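You operate a simulated robot arm through the tools that you are given. There is no shell and no other tool. Be economical: measure what you need, move in short steps, check, and stop when the job is done.

Carry out the task below with a simulated robot arm. There is one attempt and no reset: what you move stays moved.

JOB
Put things in order on the breakfast bar. At the end: the clear tall glass from the breakfast bar is on the grey coaster; the blue custard pot stands where the green sugar box stood; the green sugar box stands where the clear tall glass stood; the clear dressing shaker stands where the blue custard pot stood; whatever was shut is shut again. Leave all else as you found it, and nothing knocked over.

The check looks at the end state, three seconds after you hand in, the way a careful person would. Anything else that was tipped, shoved, dropped, spilled or broken makes it a failure.

ROBOT AND FRAMES
A 6-joint arm with a two-finger parallel gripper, fixed in place. Base frame: the origin is at the foot of the arm, x ahead of it, y to its left, z up; the work surface is at about z = 0. Units: mm, degrees, N and s.
With the tool pointing down near the work surface it reaches from about 180 to 460 mm from the base axis. Its first joint turns from -70.0 to 70.0 degrees. Payload 1.9 kg.
The tool frame sits at the grasp point between the pads (the TCP): z along the fingers, y along the line on which they close. The tips reach 23 mm beyond it. Largest opening 94 mm; finger width 38, thickness 10; the body of the gripper, 54 by 96 mm, starts 39 mm behind the TCP.
Orientation is that of the tool frame in the base frame, as a unit quaternion [w, x, y, z]. With the fingers straight down and closing along the base's y, the tool's x points along the base's -x, its y along +y and its z along -z.

CONTROLS
- The arm moves only by the tool arm_command. Its argument "increments" is one flat list of numbers, 7 for each row, row after row: the turn, a rotation vector about the tool's x, y, z in units of 45 degrees (1.0 is 45 degrees), then the shift along the tool's x, y, z in units of 500 mm (1.0 is 500 mm), then the opening in per cent of the stroke, from 0 (shut) to 100 (fully open). In form: [rx, ry, rz, dx, dy, dz, jaw, rx, ry, rz, dx, dy, dz, jaw, ...]. A call has 1 to 20 rows; each row is the pose to reach, as a shift and turn from the pose commanded when the call began, along the tool's axes at that moment. A call with a number of a shift or a turn outside -1 to 1 is refused whole. Rows are played at 5 a second. More than 50 mm and 8.6 degrees between two rows, or a gripper value outside its range, and nothing of the call is played. Where a pose cannot be reached the arm comes as near as it can. A force on the tool above 40 N (or 10 N above the force at the start of the call, whichever is more), or a blocked arm, ends the call early, and 0.2 s more pass. The fingers move at their own pace (about 108 mm/s each) and stop on an object; they squeeze with about 45 N. The grip force told is the motor's: it shows also when the fingers shut on nothing. Time passes only in rows, and 0.2 s behind the last, so rows that repeat a pose let the fingers close. It gives the time, the measured TCP pose, the force on the tool (base axes), the opening and the grip force at its end, in the units of the frame above (readings bear some noise), and new pictures: "views" is both (left out), scene, wrist or none.
- Cameras (640 x 400 px; columns grow to the right, rows downward): "scene" is fixed at [51.4, 309.1, 426]; the picture's right is [-0.80, -0.60, 0.00], its down [-0.34, 0.45, -0.82] and it looks along [0.49, -0.66, -0.57] (base axes); focal length 214 px, centre (320, 200). "wrist" rides on the gripper at [86, 16, -75] in the tool frame; the picture's right is [-0.18, 0.98, 0.00], its down [-0.58, -0.11, -0.81] and it looks along [-0.79, -0.15, 0.59] (tool axes); focal length 243 px, centre (320, 200). There is no depth. A picture from a camera that has moved, and an enlarged one, comes with that camera's place and axes in the base frame and with its lens.
- enlarge(camera, box): a new picture of the part [left, top, right, bottom] of that camera's present view, enlarged. It takes no simulated time.
- finish_job(): hands the job in; it is judged then, once.

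Work in short steps. Places have to be worked out from the pictures, the camera data and where the tool is seen: move nearer, look again, correct. Check each grasp and each placing, and mend what went wrong. You have 120 turns and 170 pictures in all, those below and enlarged ones among them. Open the gripper and draw the arm clear of the work before you hand the job in, unless the task says otherwise; then end with one line.

The tools are called after "Emit:" by a JSON object that holds its "name" and its "arguments". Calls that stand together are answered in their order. arm_command: Moves the arm, as the interface text tells. Its arguments: {"type":"object","properties":{"increments":{"type":"array","items":{"type":"number"}},"views":{"type":"string","enum":["both","scene","wrist","none"]}},"required":["increments"]} The other tools are called the same way: enlarge (camera, box) takes an enlarged picture of a part of a camera's view; finish_job () hands the job in.

At the start:

```text
t: 0.0
tool_pos: [289.7, -149.4, 286.7]
orientation: [0.001, 0.0, 1.0, 0.001]
force: [-0.8, -0.2, -0.4]
gripper_width: 94.2
grasp_force: 0.0
```

scene: 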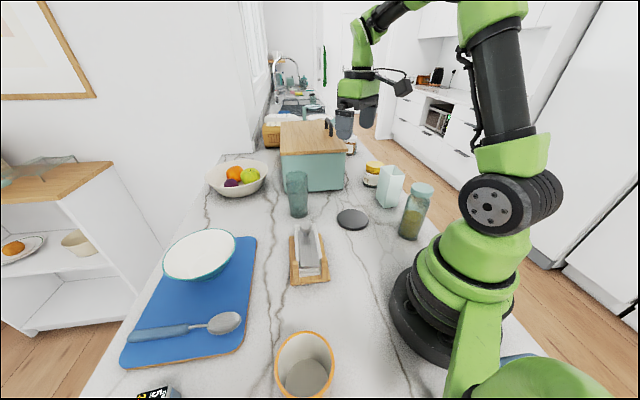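
wrist: 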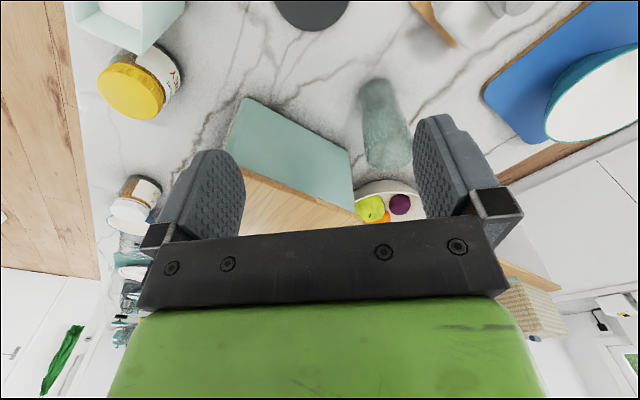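

I start by looking closer at the objects on the bar.

Emit:
{"name": "enlarge", "arguments": {"camera": "scene", "box": [260, 80, 450, 200]}}

Emit:
{"name": "enlarge", "arguments": {"camera": "scene", "box": [270, 150, 450, 290]}}

Emit:
{"name": "enlarge", "arguments": {"camera": "wrist", "box": [60, 0, 260, 340]}}

```text
3.33 times, centred on (355, 140) of scene
camera zoom: at [51.4, 309.1, 426.0], right [-0.8, -0.6, 0.0], down [-0.34, 0.45, -0.82], along [0.49, -0.66, -0.57], focal length 715 px, centre (203, 400)
```

zoom: 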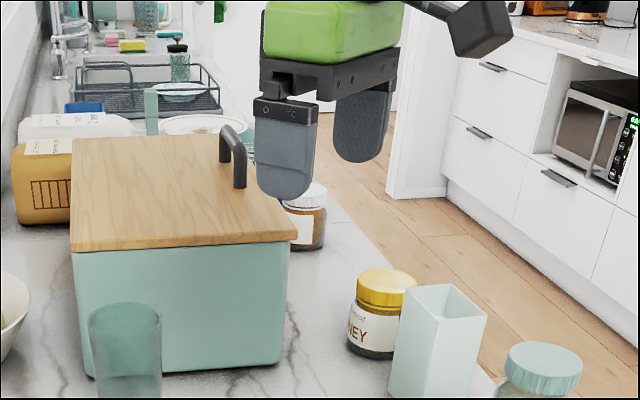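

```text
2.86 times, centred on (360, 220) of scene
camera zoom: at [51.4, 309.1, 426.0], right [-0.8, -0.6, 0.0], down [-0.34, 0.45, -0.82], along [0.49, -0.66, -0.57], focal length 613 px, centre (206, 143)
```

zoom: 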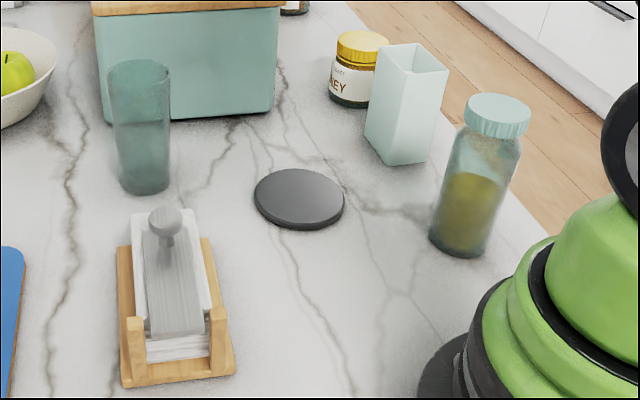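

```text
1.18 times, centred on (160, 170) of wrist
camera zoom: at [204.1, -132.9, 363.0], right [0.18, 0.98, 0.0], down [0.58, -0.11, 0.81], along [0.79, -0.15, -0.59], focal length 285 px, centre (508, 235)
```

zoom: 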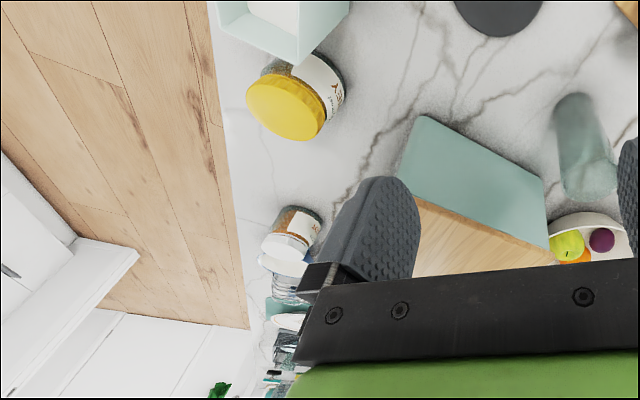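

The custard pot isn't obvious yet; I enlarge the other regions to look for it.

Emit:
{"name": "enlarge", "arguments": {"camera": "scene", "box": [400, 280, 600, 400]}}

Emit:
{"name": "enlarge", "arguments": {"camera": "scene", "box": [100, 300, 360, 400]}}

Emit:
{"name": "enlarge", "arguments": {"camera": "scene", "box": [260, 60, 380, 160]}}

```text
3.20 times, centred on (500, 340) of scene
camera zoom: at [51.4, 309.1, 426.0], right [-0.8, -0.6, 0.0], down [-0.34, 0.45, -0.82], along [0.49, -0.66, -0.57], focal length 686 px, centre (-256, -248)
```

zoom: 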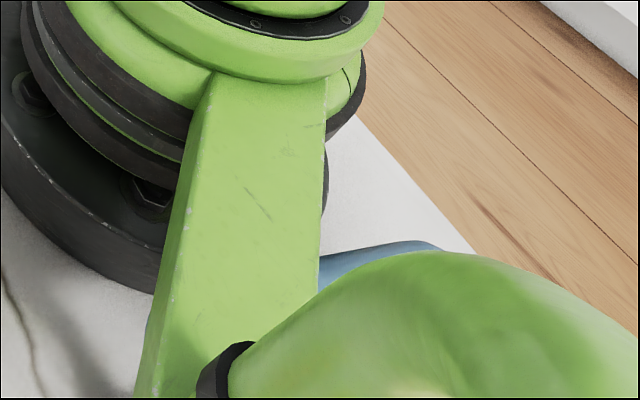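

```text
2.46 times, centred on (230, 350) of scene
camera zoom: at [51.4, 309.1, 426.0], right [-0.8, -0.6, 0.0], down [-0.34, 0.45, -0.82], along [0.49, -0.66, -0.57], focal length 528 px, centre (542, -169)
```

zoom: 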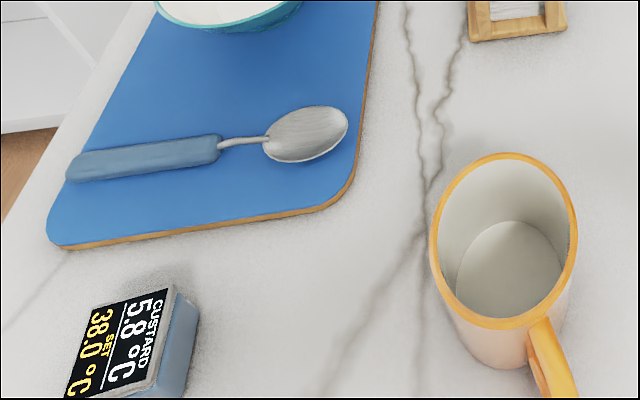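

```text
4.00 times, centred on (320, 110) of scene
camera zoom: at [51.4, 309.1, 426.0], right [-0.8, -0.6, 0.0], down [-0.34, 0.45, -0.82], along [0.49, -0.66, -0.57], focal length 858 px, centre (320, 560)
```

zoom: 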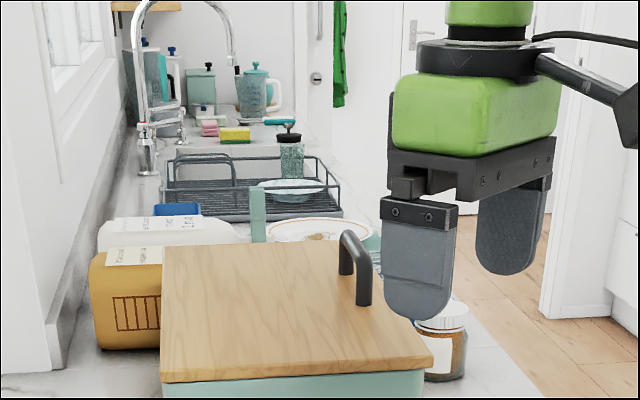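

A display on the far left reads "CUSTARD" so the pot may be near there or in the bin. I swing the gripper high over to the left to look with the wrist camera.

Emit:
{"name": "arm_command", "arguments": {"increments": [0, 0, -0.125, 0.0225, 0.0872, 0, 100, 0, 0, -0.25, 0.045, 0.1745, 0, 100, 0, 0, -0.375, 0.0675, 0.2618, 0, 100, 0, 0, -0.5, 0.09, 0.349, 0, 100, 0, 0, -0.625, 0.1125, 0.436, 0, 100, 0, 0, -0.75, 0.135, 0.5235, 0, 100, 0, 0, -0.875, 0.1575, 0.611, 0, 100, 0, 0, -1, 0.18, 0.698, 0, 100]}}

```text
t: 1.8
tool_pos: [201.1, 200.0, 289.2]
orientation: [0.001, -0.382, 0.924, 0.0]
force: [0.2, 0.4, 0.5]
gripper_width: 94.1
grasp_force: 0.1
camera wrist: at [128.5, 150.7, 364.0], right [-0.57, 0.82, 0.0], down [0.49, 0.33, 0.81], along [0.67, 0.46, -0.59], focal length 243 px, centre (320, 200)
```

scene: 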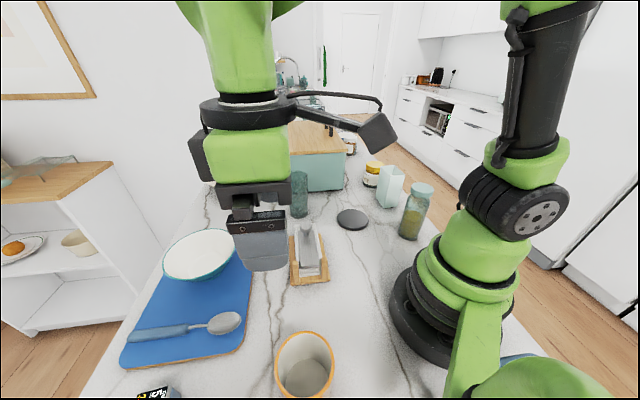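
wrist: 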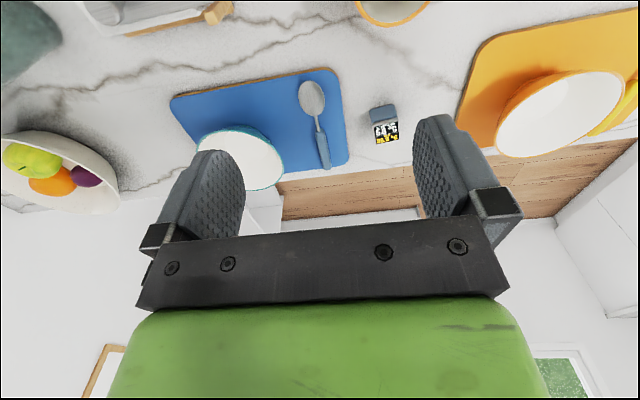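

No pot here yet. I turn further left to see the rest of the bar on that side.

Emit:
{"name": "arm_command", "arguments": {"increments": [0, 0, -0.166, 0.005, 0.033, 0, 100, 0, 0, -0.333, 0.009, 0.066, 0, 100, 0, 0, -0.5, 0.014, 0.099, 0, 100, 0, 0, -0.666, 0.019, 0.132, 0, 100, 0, 0, -0.833, 0.024, 0.165, 0, 100, 0, 0, -1, 0.028, 0.198, 0, 100]}}

```text
t: 3.2
tool_pos: [120.7, 261.1, 287.9]
orientation: [-0.001, 0.708, -0.706, 0.0]
force: [0.2, -0.1, 0.0]
gripper_width: 94.1
grasp_force: 0.0
camera wrist: at [104.4, 173.8, 363.2], right [-0.98, 0.18, 0.0], down [0.11, 0.58, 0.81], along [0.15, 0.79, -0.59], focal length 243 px, centre (320, 200)
```

scene: 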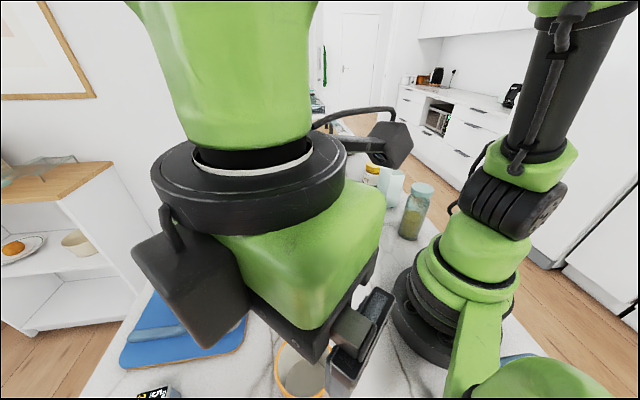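
wrist: 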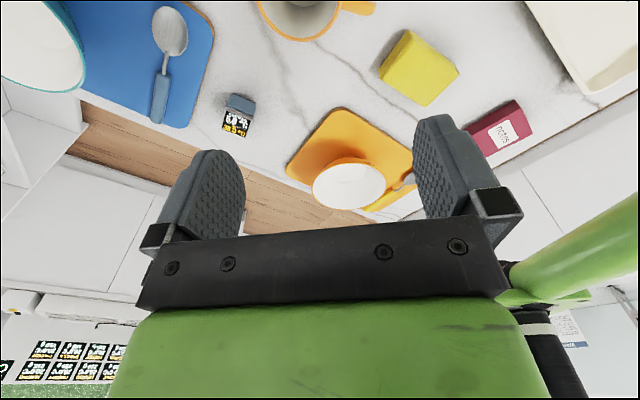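

Nothing here is the custard pot, so it is likely inside the lidded bin. I go back the way I came to inspect the bin.

Emit:
{"name": "arm_command", "arguments": {"increments": [0, 0, 0.166, 0.02, -0.0267, 0, 100, 0, 0, 0.333, 0.04, -0.0533, 0, 100, 0, 0, 0.5, 0.06, -0.08, 0, 100, 0, 0, 0.666, 0.08, -0.1067, 0, 100, 0, 0, 0.833, 0.1, -0.1333, 0, 100, 0, 0, 1, 0.12, -0.16, 0, 100], "views": "none"}}

```text
t: 4.6
tool_pos: [201.3, 199.2, 288.8]
orientation: [0.001, -0.381, 0.925, 0.0]
force: [-0.7, -0.5, 0.0]
gripper_width: 93.7
grasp_force: 0.1
```

Continue back to the centre-right, higher, at yaw 0.

Emit:
{"name": "arm_command", "arguments": {"increments": [0, 0, 0.125, 0.0442, -0.0615, -0.0128, 100, 0, 0, 0.25, 0.0884, -0.123, -0.0255, 100, 0, 0, 0.375, 0.1326, -0.1845, -0.0383, 100, 0, 0, 0.5, 0.1768, -0.246, -0.051, 100, 0, 0, 0.625, 0.221, -0.3075, -0.0638, 100, 0, 0, 0.75, 0.2652, -0.369, -0.0765, 100, 0, 0, 0.875, 0.3094, -0.4305, -0.0893, 100, 0, 0, 1, 0.3536, -0.492, -0.102, 100]}}

```text
t: 6.4
tool_pos: [249.3, -99.9, 338.3]
orientation: [0.001, 0.001, 1.0, 0.001]
force: [1.0, -0.1, -0.3]
gripper_width: 93.9
grasp_force: 0.0
camera wrist: at [162.6, -83.1, 413.2], right [0.19, 0.98, 0.0], down [0.58, -0.11, 0.81], along [0.79, -0.15, -0.59], focal length 243 px, centre (320, 200)
```

scene: 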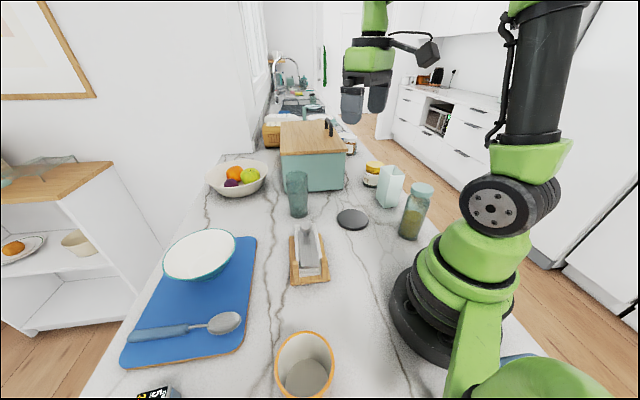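
wrist: 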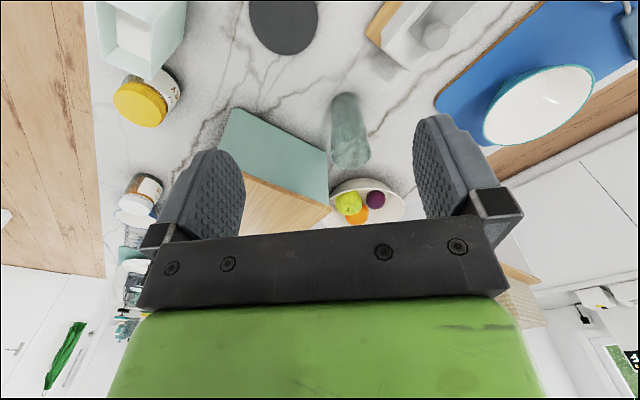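

The bin's handle looks beyond reach, and the right side behind the arm hasn't been seen. I turn to the right to look there.

Emit:
{"name": "arm_command", "arguments": {"increments": [0, 0, 0.166, 0.033, -0.043, 0, 100, 0, 0, 0.333, 0.067, -0.087, 0, 100, 0, 0, 0.5, 0.1, -0.13, 0, 100, 0, 0, 0.666, 0.133, -0.173, 0, 100, 0, 0, 0.833, 0.167, -0.217, 0, 100, 0, 0, 1, 0.2, -0.26, 0, 100]}}

```text
t: 7.8
tool_pos: [150.1, -229.0, 338.0]
orientation: [0.001, 0.385, 0.923, 0.001]
force: [0.4, -0.1, -0.2]
gripper_width: 93.7
grasp_force: 0.0
camera wrist: at [100.0, -156.4, 413.7], right [0.83, 0.56, 0.0], down [0.33, -0.49, 0.81], along [0.45, -0.67, -0.59], focal length 243 px, centre (320, 200)
```

scene: 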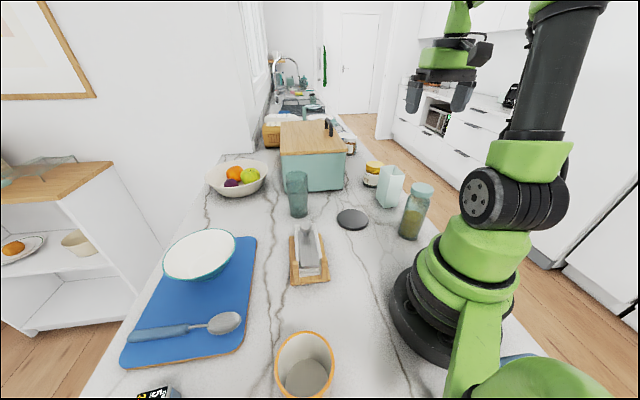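
wrist: 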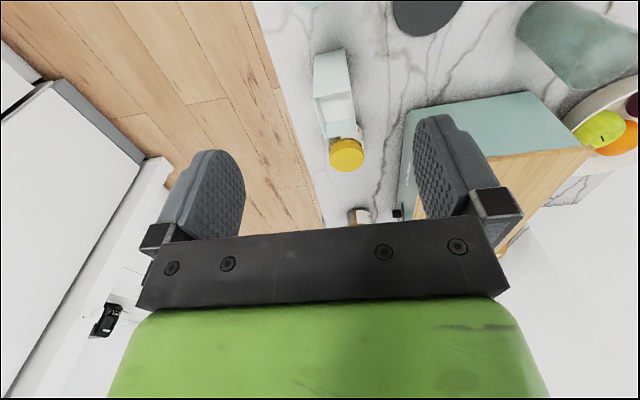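

There's a dark knob on the bin's right side. Enlarge it.

Emit:
{"name": "enlarge", "arguments": {"camera": "wrist", "box": [290, 30, 450, 230]}}

Emit:
{"name": "enlarge", "arguments": {"camera": "wrist", "box": [400, 70, 640, 260]}}

```text
2.00 times, centred on (370, 130) of wrist
camera zoom: at [100.0, -156.4, 413.7], right [0.83, 0.56, 0.0], down [0.33, -0.49, 0.81], along [0.45, -0.67, -0.59], focal length 485 px, centre (220, 340)
```

zoom: 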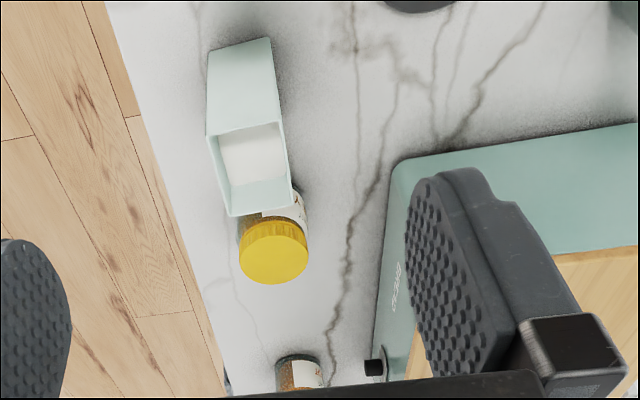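

```text
2.11 times, centred on (520, 165) of wrist
camera zoom: at [100.0, -156.4, 413.7], right [0.83, 0.56, 0.0], down [0.33, -0.49, 0.81], along [0.45, -0.67, -0.59], focal length 511 px, centre (-101, 274)
```

zoom: 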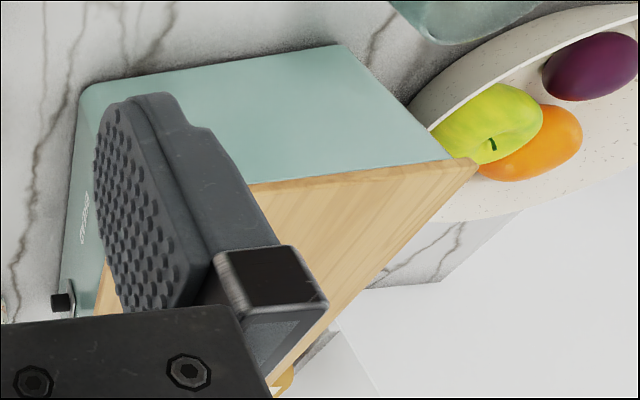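

I move closer toward the bin's right-front corner to look at the handle and side.

Emit:
{"name": "arm_command", "arguments": {"increments": [0, 0, -0.083, -0.0635, 0.0285, -0.01, 100, 0, 0, -0.167, -0.127, 0.057, -0.02, 100, 0, 0, -0.25, -0.19, 0.085, -0.03, 100, 0, 0, -0.333, -0.254, 0.114, -0.04, 100]}}

```text
t: 8.8
tool_pos: [278.8, -273.1, 354.1]
orientation: [-0.006, 0.261, 0.965, 0.0]
force: [-0.1, 0.2, 0.1]
gripper_width: 93.9
grasp_force: 0.0
out of reach, approached as far as the arm can: row 4
camera wrist: at [213.2, -216.2, 430.1], right [0.65, 0.76, -0.01], down [0.46, -0.39, 0.8], along [0.6, -0.53, -0.6], focal length 243 px, centre (320, 200)
```

scene: 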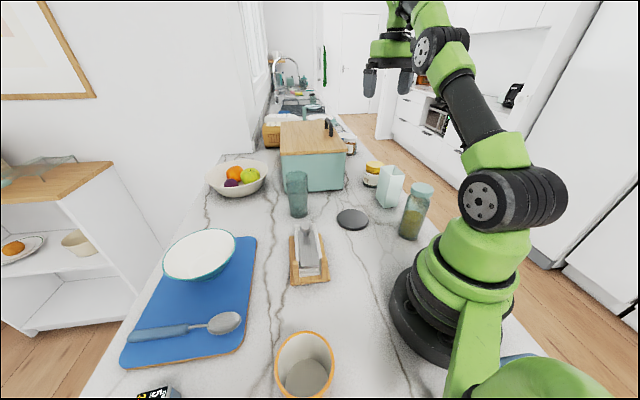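
wrist: 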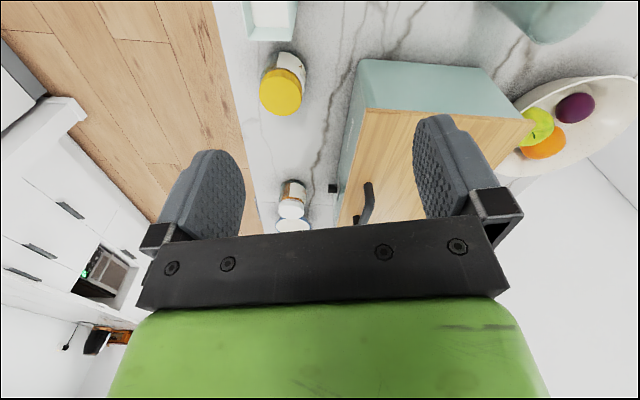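

The bin's handle lies ~600 mm away, well outside reach, and nothing else is hidden on this side. The small blue block labelled "CUSTARD" on the left is the likely candidate, so I go look at it closely.

Emit:
{"name": "arm_command", "arguments": {"increments": [0, 0, -0.112, 0.035, 0.066, 0.01, 100, 0, 0, -0.224, 0.07, 0.132, 0.02, 100, 0, 0, -0.336, 0.105, 0.198, 0.03, 100, 0, 0, -0.448, 0.14, 0.264, 0.04, 100, 0, 0, -0.56, 0.175, 0.33, 0.05, 100, 0, 0, -0.672, 0.21, 0.396, 0.06, 100]}}

Emit:
{"name": "arm_command", "arguments": {"increments": [0, 0, -0.125, 0.015, 0.085, 0.012, 100, 0, 0, -0.25, 0.03, 0.17, 0.024, 100, 0, 0, -0.375, 0.045, 0.255, 0.036, 100, 0, 0, -0.5, 0.06, 0.34, 0.048, 100, 0, 0, -0.625, 0.075, 0.425, 0.06, 100, 0, 0, -0.75, 0.09, 0.51, 0.072, 100, 0, 0, -0.875, 0.105, 0.595, 0.084, 100, 0, 0, -1, 0.12, 0.68, 0.096, 100]}}

```text
t: 10.2
tool_pos: [286.5, -49.6, 326.3]
orientation: [0.001, -0.002, 1.0, 0.001]
force: [0.8, 0.7, 0.1]
gripper_width: 94.3
grasp_force: 0.0
camera wrist: at [200.3, -33.6, 400.6], right [0.18, 0.98, 0.0], down [0.58, -0.11, 0.81], along [0.79, -0.14, -0.59], focal length 243 px, centre (320, 200)
```

scene: 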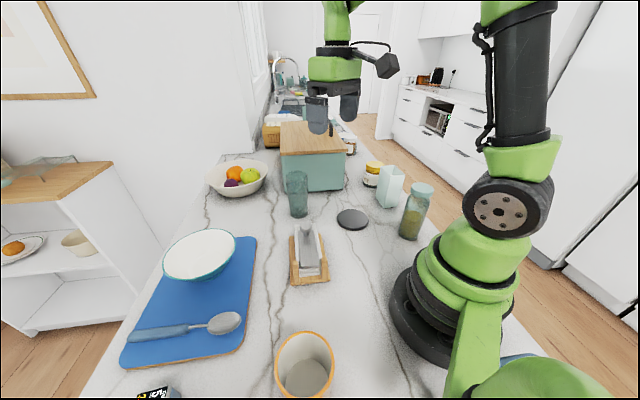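
wrist: 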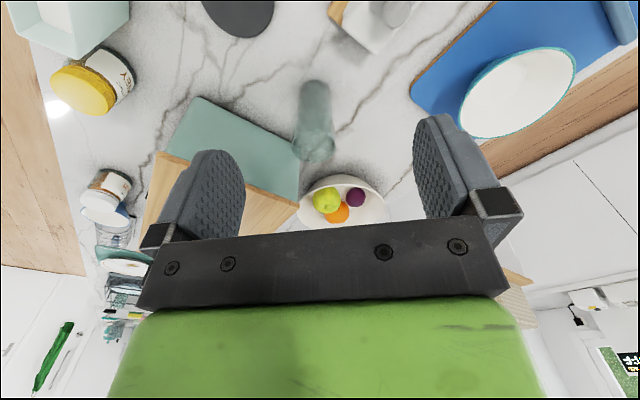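

```text
t: 12.0
tool_pos: [226.5, 289.4, 276.9]
orientation: [0.001, -0.385, 0.923, 0.0]
force: [-0.7, -0.6, 0.3]
gripper_width: 94.0
grasp_force: 0.1
camera wrist: at [154.4, 240.2, 352.8], right [-0.57, 0.82, 0.0], down [0.49, 0.33, 0.81], along [0.66, 0.46, -0.59], focal length 243 px, centre (320, 200)
```

scene: 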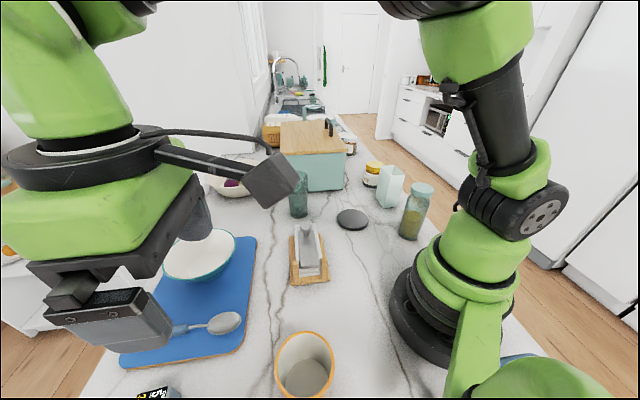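
wrist: 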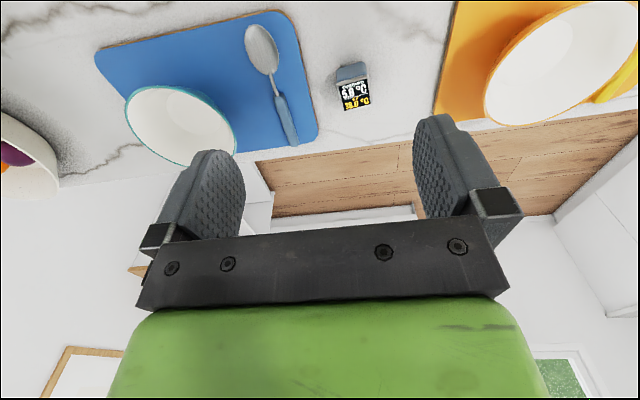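

Emit:
{"name": "enlarge", "arguments": {"camera": "wrist", "box": [310, 40, 410, 130]}}

Emit:
{"name": "enlarge", "arguments": {"camera": "scene", "box": [240, 160, 360, 300]}}

```text
4.44 times, centred on (360, 85) of wrist
camera zoom: at [154.4, 240.2, 352.8], right [-0.57, 0.82, 0.0], down [0.49, 0.33, 0.81], along [0.66, 0.46, -0.59], focal length 1078 px, centre (142, 711)
```

zoom: 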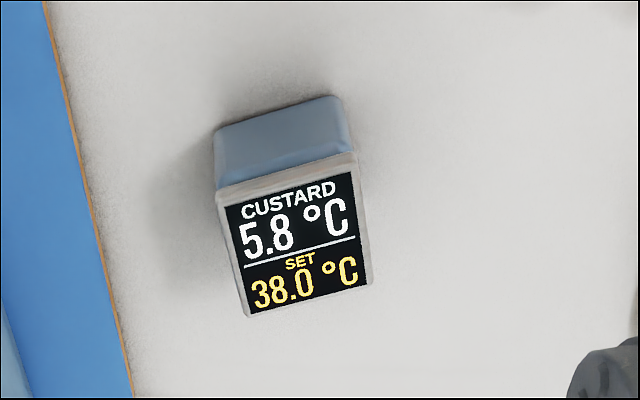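

```text
2.86 times, centred on (300, 230) of scene
camera zoom: at [51.4, 309.1, 426.0], right [-0.8, -0.6, 0.0], down [-0.34, 0.45, -0.82], along [0.49, -0.66, -0.57], focal length 613 px, centre (377, 114)
```

zoom: 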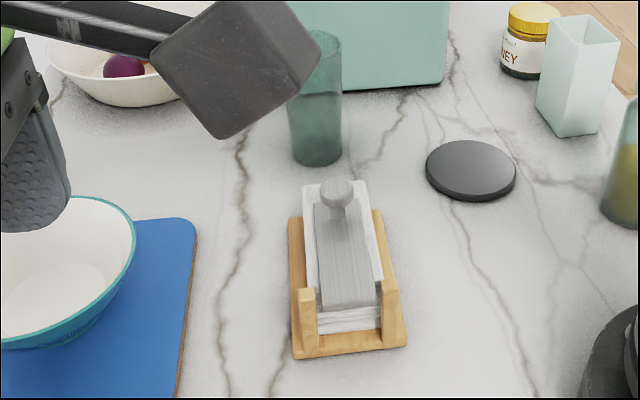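

It's a temperature readout, not a pot. I go back to inspect the bin's side text, knob and handle in detail, since a pot could be inside it.

Emit:
{"name": "arm_command", "arguments": {"increments": [0, 0, 0.125, 0.0486, -0.0713, -0.0122, 100, 0, 0, 0.25, 0.0972, -0.1425, -0.0245, 100, 0, 0, 0.375, 0.1458, -0.2138, -0.0367, 100, 0, 0, 0.5, 0.1944, -0.285, -0.049, 100, 0, 0, 0.625, 0.243, -0.3563, -0.0612, 100, 0, 0, 0.75, 0.2916, -0.4275, -0.0735, 100, 0, 0, 0.875, 0.3402, -0.4988, -0.0857, 100, 0, 0, 1, 0.3888, -0.57, -0.098, 100], "views": "none"}}

Emit:
{"name": "arm_command", "arguments": {"increments": [0, 0, 0.133, 0.008, -0.084, -0.008, 100, 0, 0, 0.267, 0.016, -0.168, -0.016, 100, 0, 0, 0.4, 0.024, -0.252, -0.024, 100, 0, 0, 0.533, 0.032, -0.336, -0.024, 100, 0, 0, 0.667, 0.04, -0.42, -0.024, 100], "views": "wrist"}}

Emit:
{"name": "enlarge", "arguments": {"camera": "wrist", "box": [230, 60, 430, 230]}}

```text
t: 13.8
tool_pos: [290.5, -50.1, 327.0]
orientation: [0.001, -0.002, 1.0, 0.001]
force: [-0.5, -0.1, -0.4]
gripper_width: 93.7
grasp_force: 0.0
```

```text
t: 15.0
tool_pos: [271.9, -258.9, 337.0]
orientation: [0.001, 0.258, 0.966, 0.0]
force: [-0.1, -0.8, -0.9]
gripper_width: 93.9
grasp_force: 0.0
camera wrist: at [204.8, -201.9, 412.6], right [0.65, 0.76, 0.0], down [0.45, -0.39, 0.81], along [0.61, -0.52, -0.59], focal length 243 px, centre (320, 200)
```

wrist: 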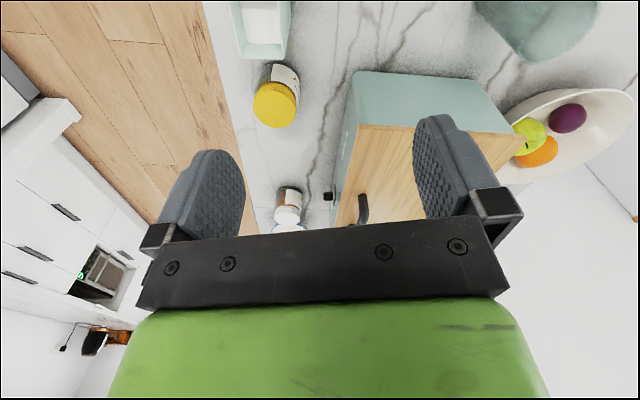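

```text
2.35 times, centred on (330, 145) of wrist
camera zoom: at [204.8, -201.9, 412.6], right [0.65, 0.76, 0.0], down [0.45, -0.39, 0.81], along [0.61, -0.52, -0.59], focal length 571 px, centre (296, 329)
```

zoom: 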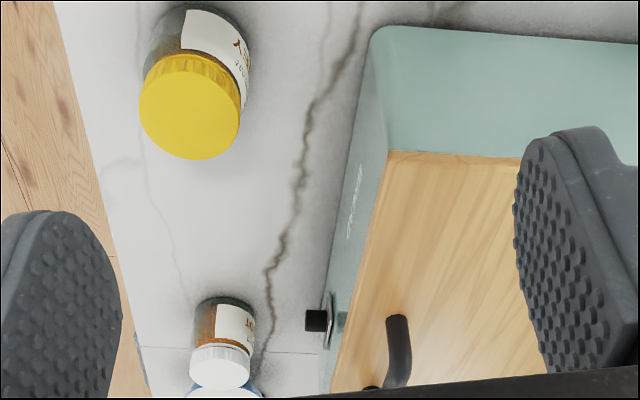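

The region behind the tall shaker (as seen from the scene camera) has never been visible. I pull back and tilt the wrist camera down to look around there.

Emit:
{"name": "arm_command", "arguments": {"increments": [0, 0.133, 0, 0.034, -0.015, 0, 100, 0, 0.267, 0, 0.067, -0.03, 0, 100, 0, 0.4, 0, 0.1, -0.045, 0, 100, 0, 0.533, 0, 0.134, -0.061, 0, 100, 0, 0.667, 0, 0.168, -0.076, 0, 100], "views": "wrist"}}

```text
t: 16.1
tool_pos: [195.2, -253.6, 338.9]
orientation: [-0.206, 0.254, 0.944, 0.05]
force: [22.3, -30.8, -79.7]
gripper_width: 94.1
grasp_force: 0.0
stopped in row 5: the force on the tool passed its limit (the readings are from after the stop); the commanded pose is now the measured one
camera wrist: at [163.2, -215.1, 441.7], right [0.64, 0.77, -0.09], down [0.7, -0.52, 0.49], along [0.34, -0.37, -0.87], focal length 243 px, centre (320, 200)
```

wrist: 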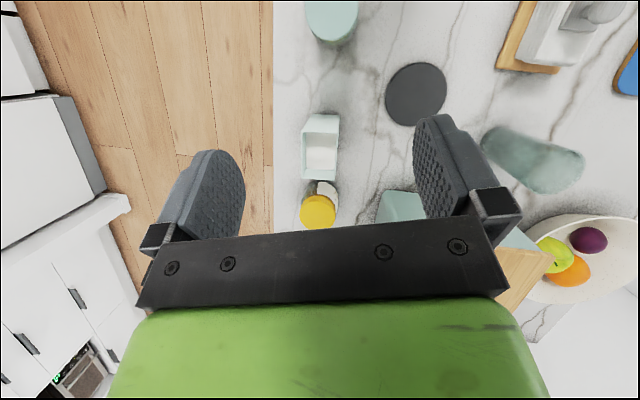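

The arm met a force, probably self-contact when tilted; I undo the tilt a bit and look at the scene.

Emit:
{"name": "arm_command", "arguments": {"increments": [0, -0.15, 0, -0.03, 0.0, -0.0, 100, 0, -0.3, 0, -0.06, 0.0, 0, 100, 0, -0.45, 0, -0.08, 0.0, 0, 100], "views": "both"}}

```text
t: 16.9
tool_pos: [226.8, -271.9, 320.8]
orientation: [-0.035, 0.261, 0.965, 0.007]
force: [-0.6, -0.2, -0.4]
gripper_width: 94.1
grasp_force: 0.1
camera wrist: at [166.6, -216.4, 402.0], right [0.65, 0.76, -0.02], down [0.5, -0.41, 0.76], along [0.57, -0.51, -0.65], focal length 243 px, centre (320, 200)
```

scene: 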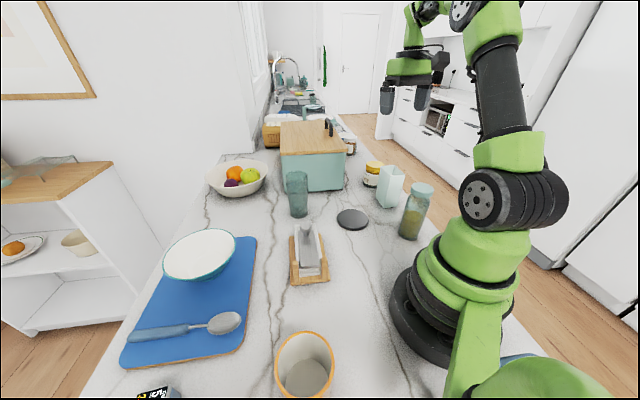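
wrist: 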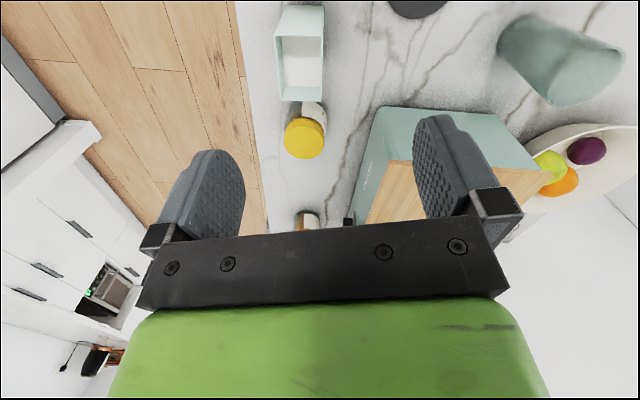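

Still no pot. I untilt, then swing left and turn the camera further round to inspect the area left of and behind the base.

Emit:
{"name": "arm_command", "arguments": {"increments": [0, -0.09, 0, 0, 0, 0, 100, 0, -0.09, 0, 0, 0, 0, 100], "views": "none"}}

```text
t: 17.5
tool_pos: [228.4, -271.4, 320.0]
orientation: [-0.002, 0.261, 0.965, -0.002]
force: [0.2, 0.1, -1.5]
gripper_width: 94.2
grasp_force: 0.1
```

Emit:
{"name": "arm_command", "arguments": {"increments": [0, 0, -0.112, 0.031, 0.067, 0, 100, 0, 0, -0.224, 0.062, 0.134, 0, 100, 0, 0, -0.336, 0.093, 0.202, 0, 100, 0, 0, -0.448, 0.124, 0.269, 0, 100, 0, 0, -0.56, 0.155, 0.336, 0, 100, 0, 0, -0.672, 0.185, 0.404, 0, 100], "views": "none"}}

Emit:
{"name": "arm_command", "arguments": {"increments": [0, 0, -0.166, 0.017, 0.083, 0, 100, 0, 0, -0.333, 0.033, 0.167, 0, 100, 0, 0, -0.5, 0.05, 0.25, 0, 100, 0, 0, -0.666, 0.067, 0.333, 0, 100, 0, 0, -0.833, 0.083, 0.417, 0, 100, 0, 0, -1, 0.1, 0.5, 0, 100], "views": "none"}}

Emit:
{"name": "arm_command", "arguments": {"increments": [0, 0, -0.166, 0.005, 0.033, 0, 100, 0, 0, -0.333, 0.009, 0.066, 0, 100, 0, 0, -0.5, 0.014, 0.099, 0, 100, 0, 0, -0.666, 0.019, 0.132, 0, 100, 0, 0, -0.833, 0.024, 0.165, 0, 100, 0, 0, -1, 0.028, 0.198, 0, 100], "views": "none"}}

Emit:
{"name": "arm_command", "arguments": {"increments": [0, 0, -0.166, 0, 0, 0, 100, 0, 0, -0.333, 0, 0, 0, 100, 0, 0, -0.5, 0, 0, 0, 100, 0, 0, -0.666, 0, 0, 0, 100, 0, 0, -0.833, 0, 0, 0, 100, 0, 0, -1, 0, 0, 0, 100], "views": "both"}}

```text
t: 18.9
tool_pos: [247.6, -47.8, 320.3]
orientation: [-0.003, 0.0, 1.0, -0.003]
force: [0.6, 1.2, 0.1]
gripper_width: 93.8
grasp_force: 0.2
```

```text
t: 20.3
tool_pos: [198.3, 200.7, 320.1]
orientation: [-0.003, -0.385, 0.923, 0.0]
force: [0.5, 0.6, 0.0]
gripper_width: 93.9
grasp_force: 0.1
```

```text
t: 21.7
tool_pos: [119.2, 258.6, 319.2]
orientation: [0.004, 0.709, -0.705, -0.001]
force: [-0.1, 0.5, 0.5]
gripper_width: 93.9
grasp_force: 0.1
```

```text
t: 23.1
tool_pos: [118.9, 259.6, 318.7]
orientation: [0.003, 0.925, -0.38, -0.001]
force: [0.4, 0.0, 0.4]
gripper_width: 93.9
grasp_force: 0.1
camera wrist: at [169.1, 187.3, 394.6], right [-0.82, -0.57, 0.01], down [-0.33, 0.49, 0.81], along [-0.46, 0.66, -0.59], focal length 243 px, centre (320, 200)
```

scene: 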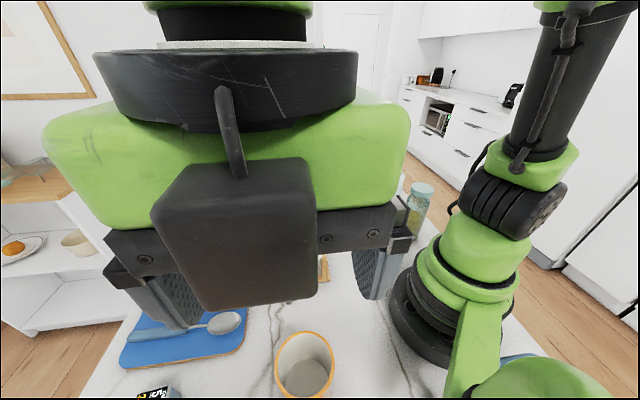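
wrist: 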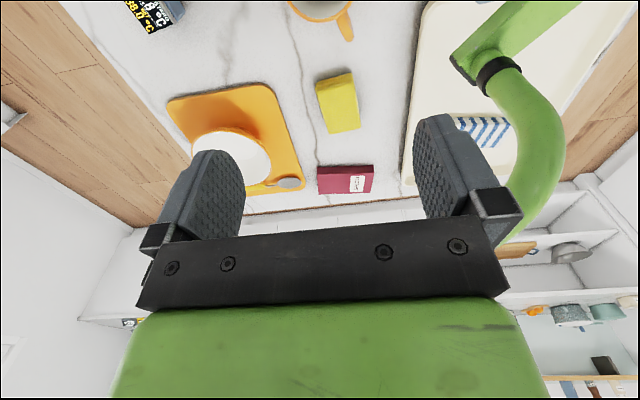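

Only clutter there. But the wooden-cradled white box with a grey knobbed plate near the centre measures about 155×85 mm, so it could be a closed box holding the pot. I return and look at it closely.

Emit:
{"name": "arm_command", "arguments": {"increments": [0, 0, 0.166, 0, 0, 0, 100, 0, 0, 0.333, 0, 0, 0, 100, 0, 0, 0.5, 0, 0, 0, 100, 0, 0, 0.666, 0, 0, 0, 100, 0, 0, 0.833, 0, 0, 0, 100, 0, 0, 1, 0, 0, 0, 100], "views": "none"}}

Emit:
{"name": "arm_command", "arguments": {"increments": [0, 0, 0.166, 0.02, -0.0267, 0, 100, 0, 0, 0.333, 0.04, -0.0533, 0, 100, 0, 0, 0.5, 0.06, -0.08, 0, 100, 0, 0, 0.666, 0.08, -0.1067, 0, 100, 0, 0, 0.833, 0.1, -0.1333, 0, 100, 0, 0, 1, 0.12, -0.16, 0, 100], "views": "none"}}

Emit:
{"name": "arm_command", "arguments": {"increments": [0, 0, 0.166, 0.028, -0.052, 0.006, 100, 0, 0, 0.333, 0.056, -0.104, 0.013, 100, 0, 0, 0.5, 0.085, -0.156, 0.02, 100, 0, 0, 0.666, 0.113, -0.208, 0.027, 100, 0, 0, 0.833, 0.141, -0.26, 0.033, 100, 0, 0, 1, 0.17, -0.311, 0.04, 100], "views": "both"}}

Emit:
{"name": "enlarge", "arguments": {"camera": "wrist", "box": [240, 0, 420, 120]}}

```text
t: 24.5
tool_pos: [119.4, 259.8, 320.0]
orientation: [-0.004, -0.707, 0.707, 0.001]
force: [-0.2, -0.1, 0.3]
gripper_width: 94.2
grasp_force: 0.0
```

```text
t: 25.9
tool_pos: [199.2, 199.3, 320.6]
orientation: [-0.004, -0.383, 0.924, 0.0]
force: [-0.4, -0.7, 0.3]
gripper_width: 94.0
grasp_force: 0.1
```

```text
t: 27.3
tool_pos: [248.2, 28.1, 300.0]
orientation: [-0.003, 0.0, 1.0, -0.002]
force: [-0.2, -0.9, -0.7]
gripper_width: 93.9
grasp_force: 0.1
camera wrist: at [162.5, 45.3, 375.6], right [0.18, 0.98, -0.01], down [0.59, -0.11, 0.8], along [0.79, -0.15, -0.6], focal length 243 px, centre (320, 200)
```

scene: 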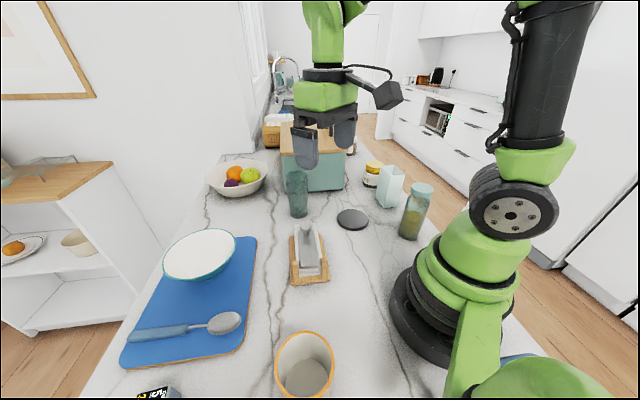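
wrist: 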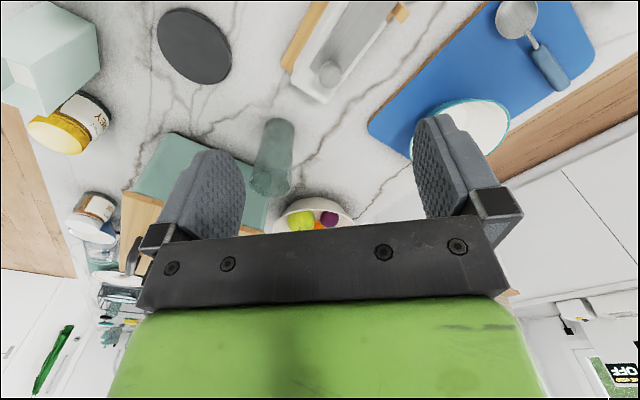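

```text
3.33 times, centred on (330, 60) of wrist
camera zoom: at [162.5, 45.3, 375.6], right [0.18, 0.98, -0.01], down [0.59, -0.11, 0.8], along [0.79, -0.15, -0.6], focal length 809 px, centre (287, 667)
```

zoom: 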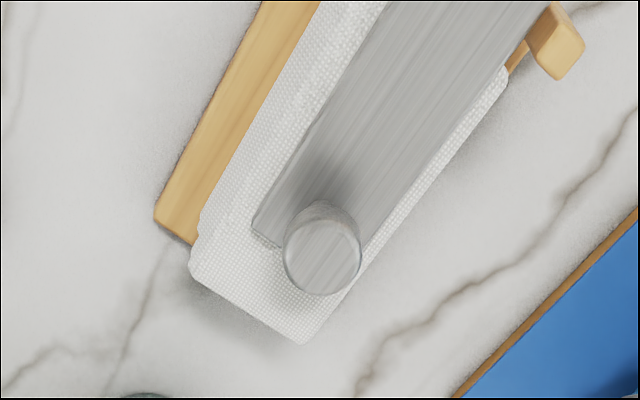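

It's a napkin holder. I notice black panels with text at the far lower right; I enlarge that.

Emit:
{"name": "enlarge", "arguments": {"camera": "wrist", "box": [560, 330, 640, 400]}}

Emit:
{"name": "enlarge", "arguments": {"camera": "wrist", "box": [0, 0, 240, 270]}}

```text
5.71 times, centred on (600, 365) of wrist
camera zoom: at [162.5, 45.3, 375.6], right [0.18, 0.98, -0.01], down [0.59, -0.11, 0.8], along [0.79, -0.15, -0.6], focal length 1386 px, centre (-1280, -743)
```

zoom: 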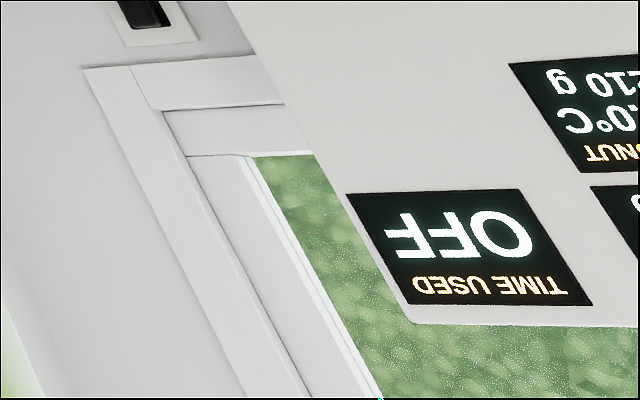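

```text
1.48 times, centred on (120, 135) of wrist
camera zoom: at [162.5, 45.3, 375.6], right [0.18, 0.98, -0.01], down [0.59, -0.11, 0.8], along [0.79, -0.15, -0.6], focal length 359 px, centre (616, 296)
```

zoom: 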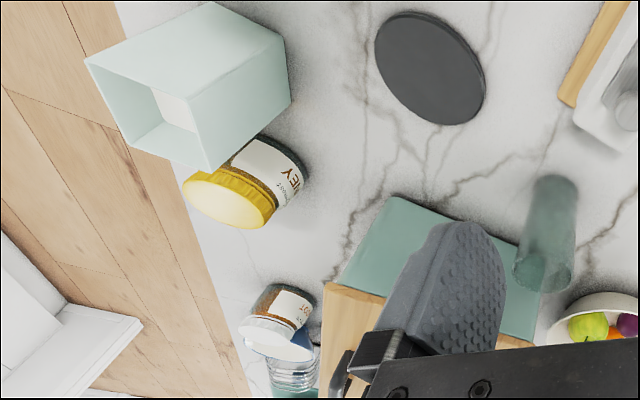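

A wall board of readouts is there. I turn a few degrees to read it, since it may give information.

Emit:
{"name": "arm_command", "arguments": {"increments": [0, 0, -0.1, 0, 0, 0, 100, 0, 0, -0.2, 0, 0, 0, 100], "views": "wrist"}}

Emit:
{"name": "enlarge", "arguments": {"camera": "wrist", "box": [540, 320, 640, 400]}}

```text
t: 27.9
tool_pos: [248.0, 29.3, 299.9]
orientation: [-0.004, -0.08, 0.997, -0.002]
force: [-0.1, 0.7, 0.8]
gripper_width: 94.0
grasp_force: 0.1
camera wrist: at [161.1, 31.8, 375.4], right [0.03, 1.0, 0.0], down [0.6, -0.01, 0.8], along [0.8, -0.02, -0.6], focal length 243 px, centre (320, 200)
```

wrist: 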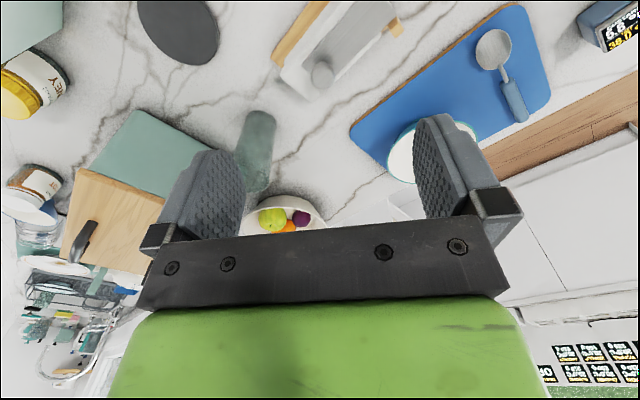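

```text
5.00 times, centred on (590, 360) of wrist
camera zoom: at [161.1, 31.8, 375.4], right [0.03, 1.0, 0.0], down [0.6, -0.01, 0.8], along [0.8, -0.02, -0.6], focal length 1213 px, centre (-1030, -600)
```

zoom: 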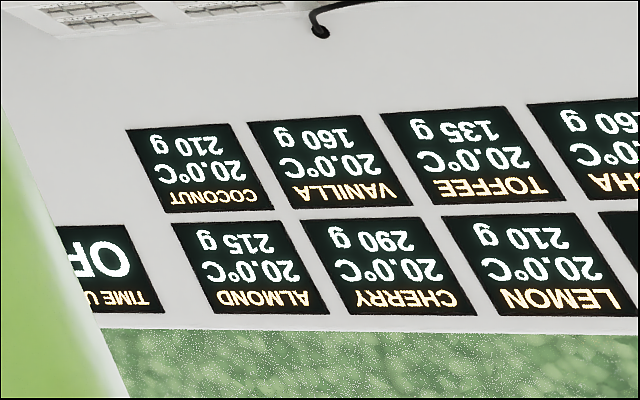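

That board lists unrelated items. I'll take one more careful look at the bin from its right side, from a lower pose, to understand its door/handle.

Emit:
{"name": "arm_command", "arguments": {"increments": [0, 0, 0.025, 0.0247, -0.079, 0.0, 100, 0, 0, 0.05, 0.049, -0.159, 0.0, 100, 0, 0, 0.075, 0.074, -0.238, 0.01, 100, 0, 0, 0.1, 0.099, -0.318, 0.03, 100, 0, 0, 0.125, 0.123, -0.397, 0.06, 100, 0, 0, 0.15, 0.148, -0.476, 0.09, 100, 0, 0, 0.175, 0.173, -0.555, 0.12, 100, 0, 0, 0.2, 0.197, -0.635, 0.14, 100], "views": "both"}}

Emit:
{"name": "enlarge", "arguments": {"camera": "wrist", "box": [240, 60, 430, 230]}}

```text
t: 29.7
tool_pos: [201.2, -301.0, 231.6]
orientation: [-0.003, -0.001, 1.0, -0.001]
force: [-0.5, 0.6, -1.0]
gripper_width: 94.1
grasp_force: 0.0
camera wrist: at [114.4, -284.4, 306.8], right [0.18, 0.98, -0.01], down [0.59, -0.1, 0.8], along [0.79, -0.15, -0.6], focal length 243 px, centre (320, 200)
```

scene: 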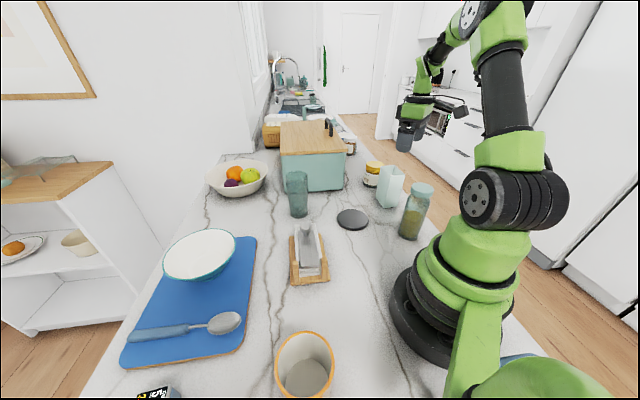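
wrist: 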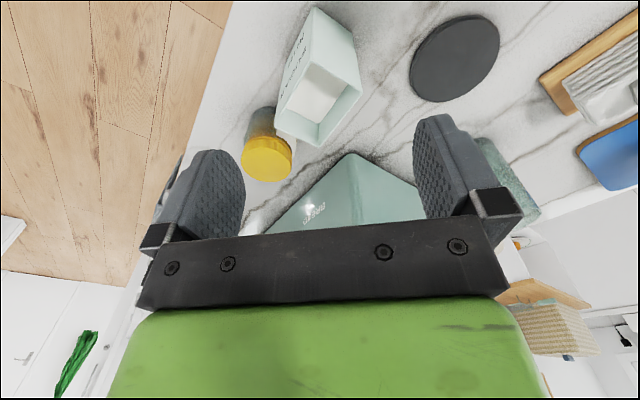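

```text
2.35 times, centred on (335, 145) of wrist
camera zoom: at [114.4, -284.4, 306.8], right [0.18, 0.98, -0.01], down [0.59, -0.1, 0.8], along [0.79, -0.15, -0.6], focal length 571 px, centre (285, 329)
```

zoom: 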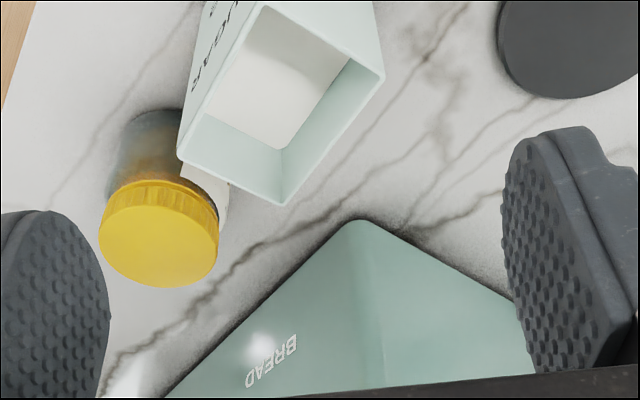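

The bin is just labelled BREAD. I test how far the arm really reaches with the tool tilted outward toward the bin handle, staying above everything (first turn toward it).

Emit:
{"name": "arm_command", "arguments": {"increments": [0, 0, 0.16, -0.02, 0.02, -0.04, 100, 0, 0, 0.32, -0.06, 0.06, -0.07, 100, 0, 0, 0.48, -0.09, 0.11, -0.1, 100, 0, 0, 0.64, -0.12, 0.15, -0.13, 100, 0, 0, 0.8, -0.158, 0.192, -0.15, 100], "views": "none"}}

Emit:
{"name": "arm_command", "arguments": {"increments": [0, -0.16, 0, -0.03, 0, 0, 100, 0, -0.32, 0, -0.06, 0, 0, 100, 0, -0.48, 0, -0.1, 0, 0, 100, 0, -0.64, 0, -0.15, 0, 0, 100, 0, -0.8, 0, -0.2, 0, 0.0, 100, 0, -0.96, 0, -0.25, 0, 0.0, 100], "views": "both"}}

```text
t: 30.9
tool_pos: [280.9, -203.0, 306.1]
orientation: [-0.002, 0.309, 0.951, -0.003]
force: [-0.6, 0.7, 0.7]
gripper_width: 93.9
grasp_force: 0.1
```

```text
t: 32.3
tool_pos: [382.2, -275.6, 304.5]
orientation: [0.349, 0.285, 0.885, -0.116]
force: [0.2, 0.3, 0.7]
gripper_width: 93.8
grasp_force: 0.1
camera wrist: at [299.6, -195.9, 300.6], right [0.69, 0.72, 0.12], down [-0.16, -0.01, 0.99], along [0.71, -0.7, 0.11], focal length 243 px, centre (320, 200)
```

scene: 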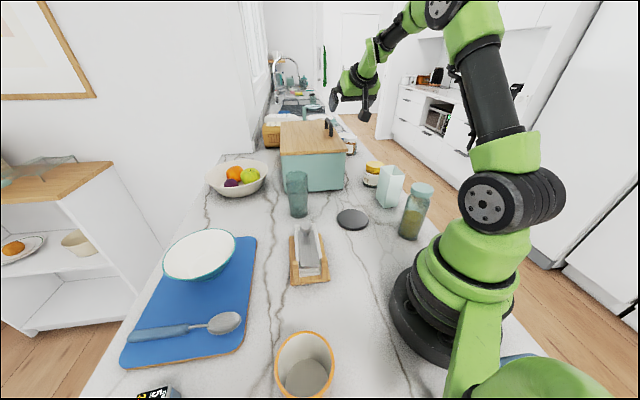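
wrist: 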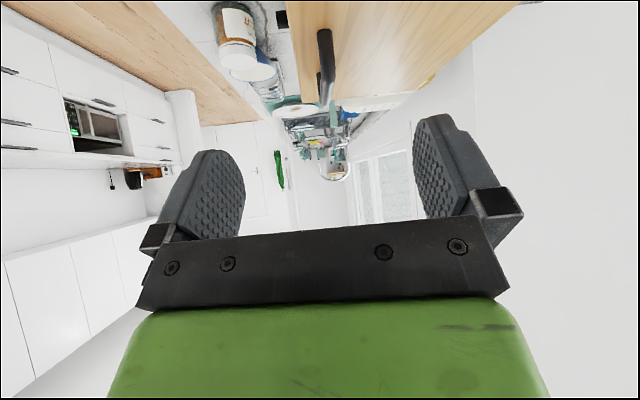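

Emit:
{"name": "enlarge", "arguments": {"camera": "wrist", "box": [190, 0, 420, 200]}}

```text
2.00 times, centred on (305, 100) of wrist
camera zoom: at [299.6, -195.9, 300.6], right [0.69, 0.72, 0.12], down [-0.16, -0.01, 0.99], along [0.71, -0.7, 0.11], focal length 485 px, centre (350, 400)
```

zoom: 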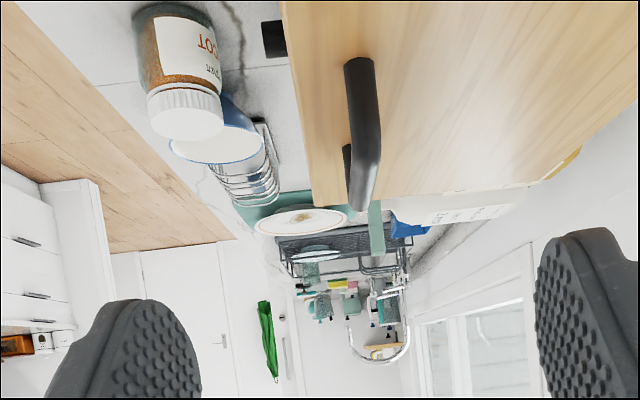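

Checking the actual horizontal reach by extending further toward the handle at a safe height.

Emit:
{"name": "arm_command", "arguments": {"increments": [0, -0.16, 0, -0.024, 0, 0.05, 100, 0, -0.32, 0, -0.049, 0, 0.1, 100, 0, -0.48, 0, -0.073, 0, 0.15, 100, 0, -0.64, 0, -0.098, 0, 0.2, 100, 0, -0.8, 0, -0.122, 0, 0.25, 100], "views": "both"}}

```text
t: 33.5
tool_pos: [486.6, -353.8, 263.8]
orientation: [0.609, 0.236, 0.731, -0.2]
force: [1.6, -0.2, 1.3]
gripper_width: 93.9
grasp_force: 0.2
stopped in row 5: the force on the tool passed its limit (the readings are from after the stop); the commanded pose is now the measured one
camera wrist: at [424.8, -288.4, 191.9], right [0.6, 0.78, 0.18], down [-0.62, 0.32, 0.72], along [0.5, -0.54, 0.67], focal length 243 px, centre (320, 200)
```

scene: 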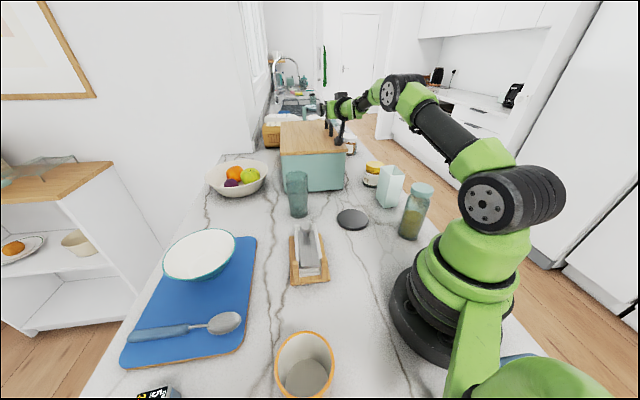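
wrist: 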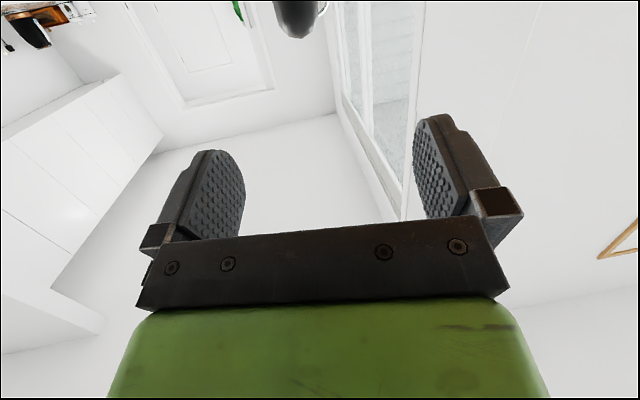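

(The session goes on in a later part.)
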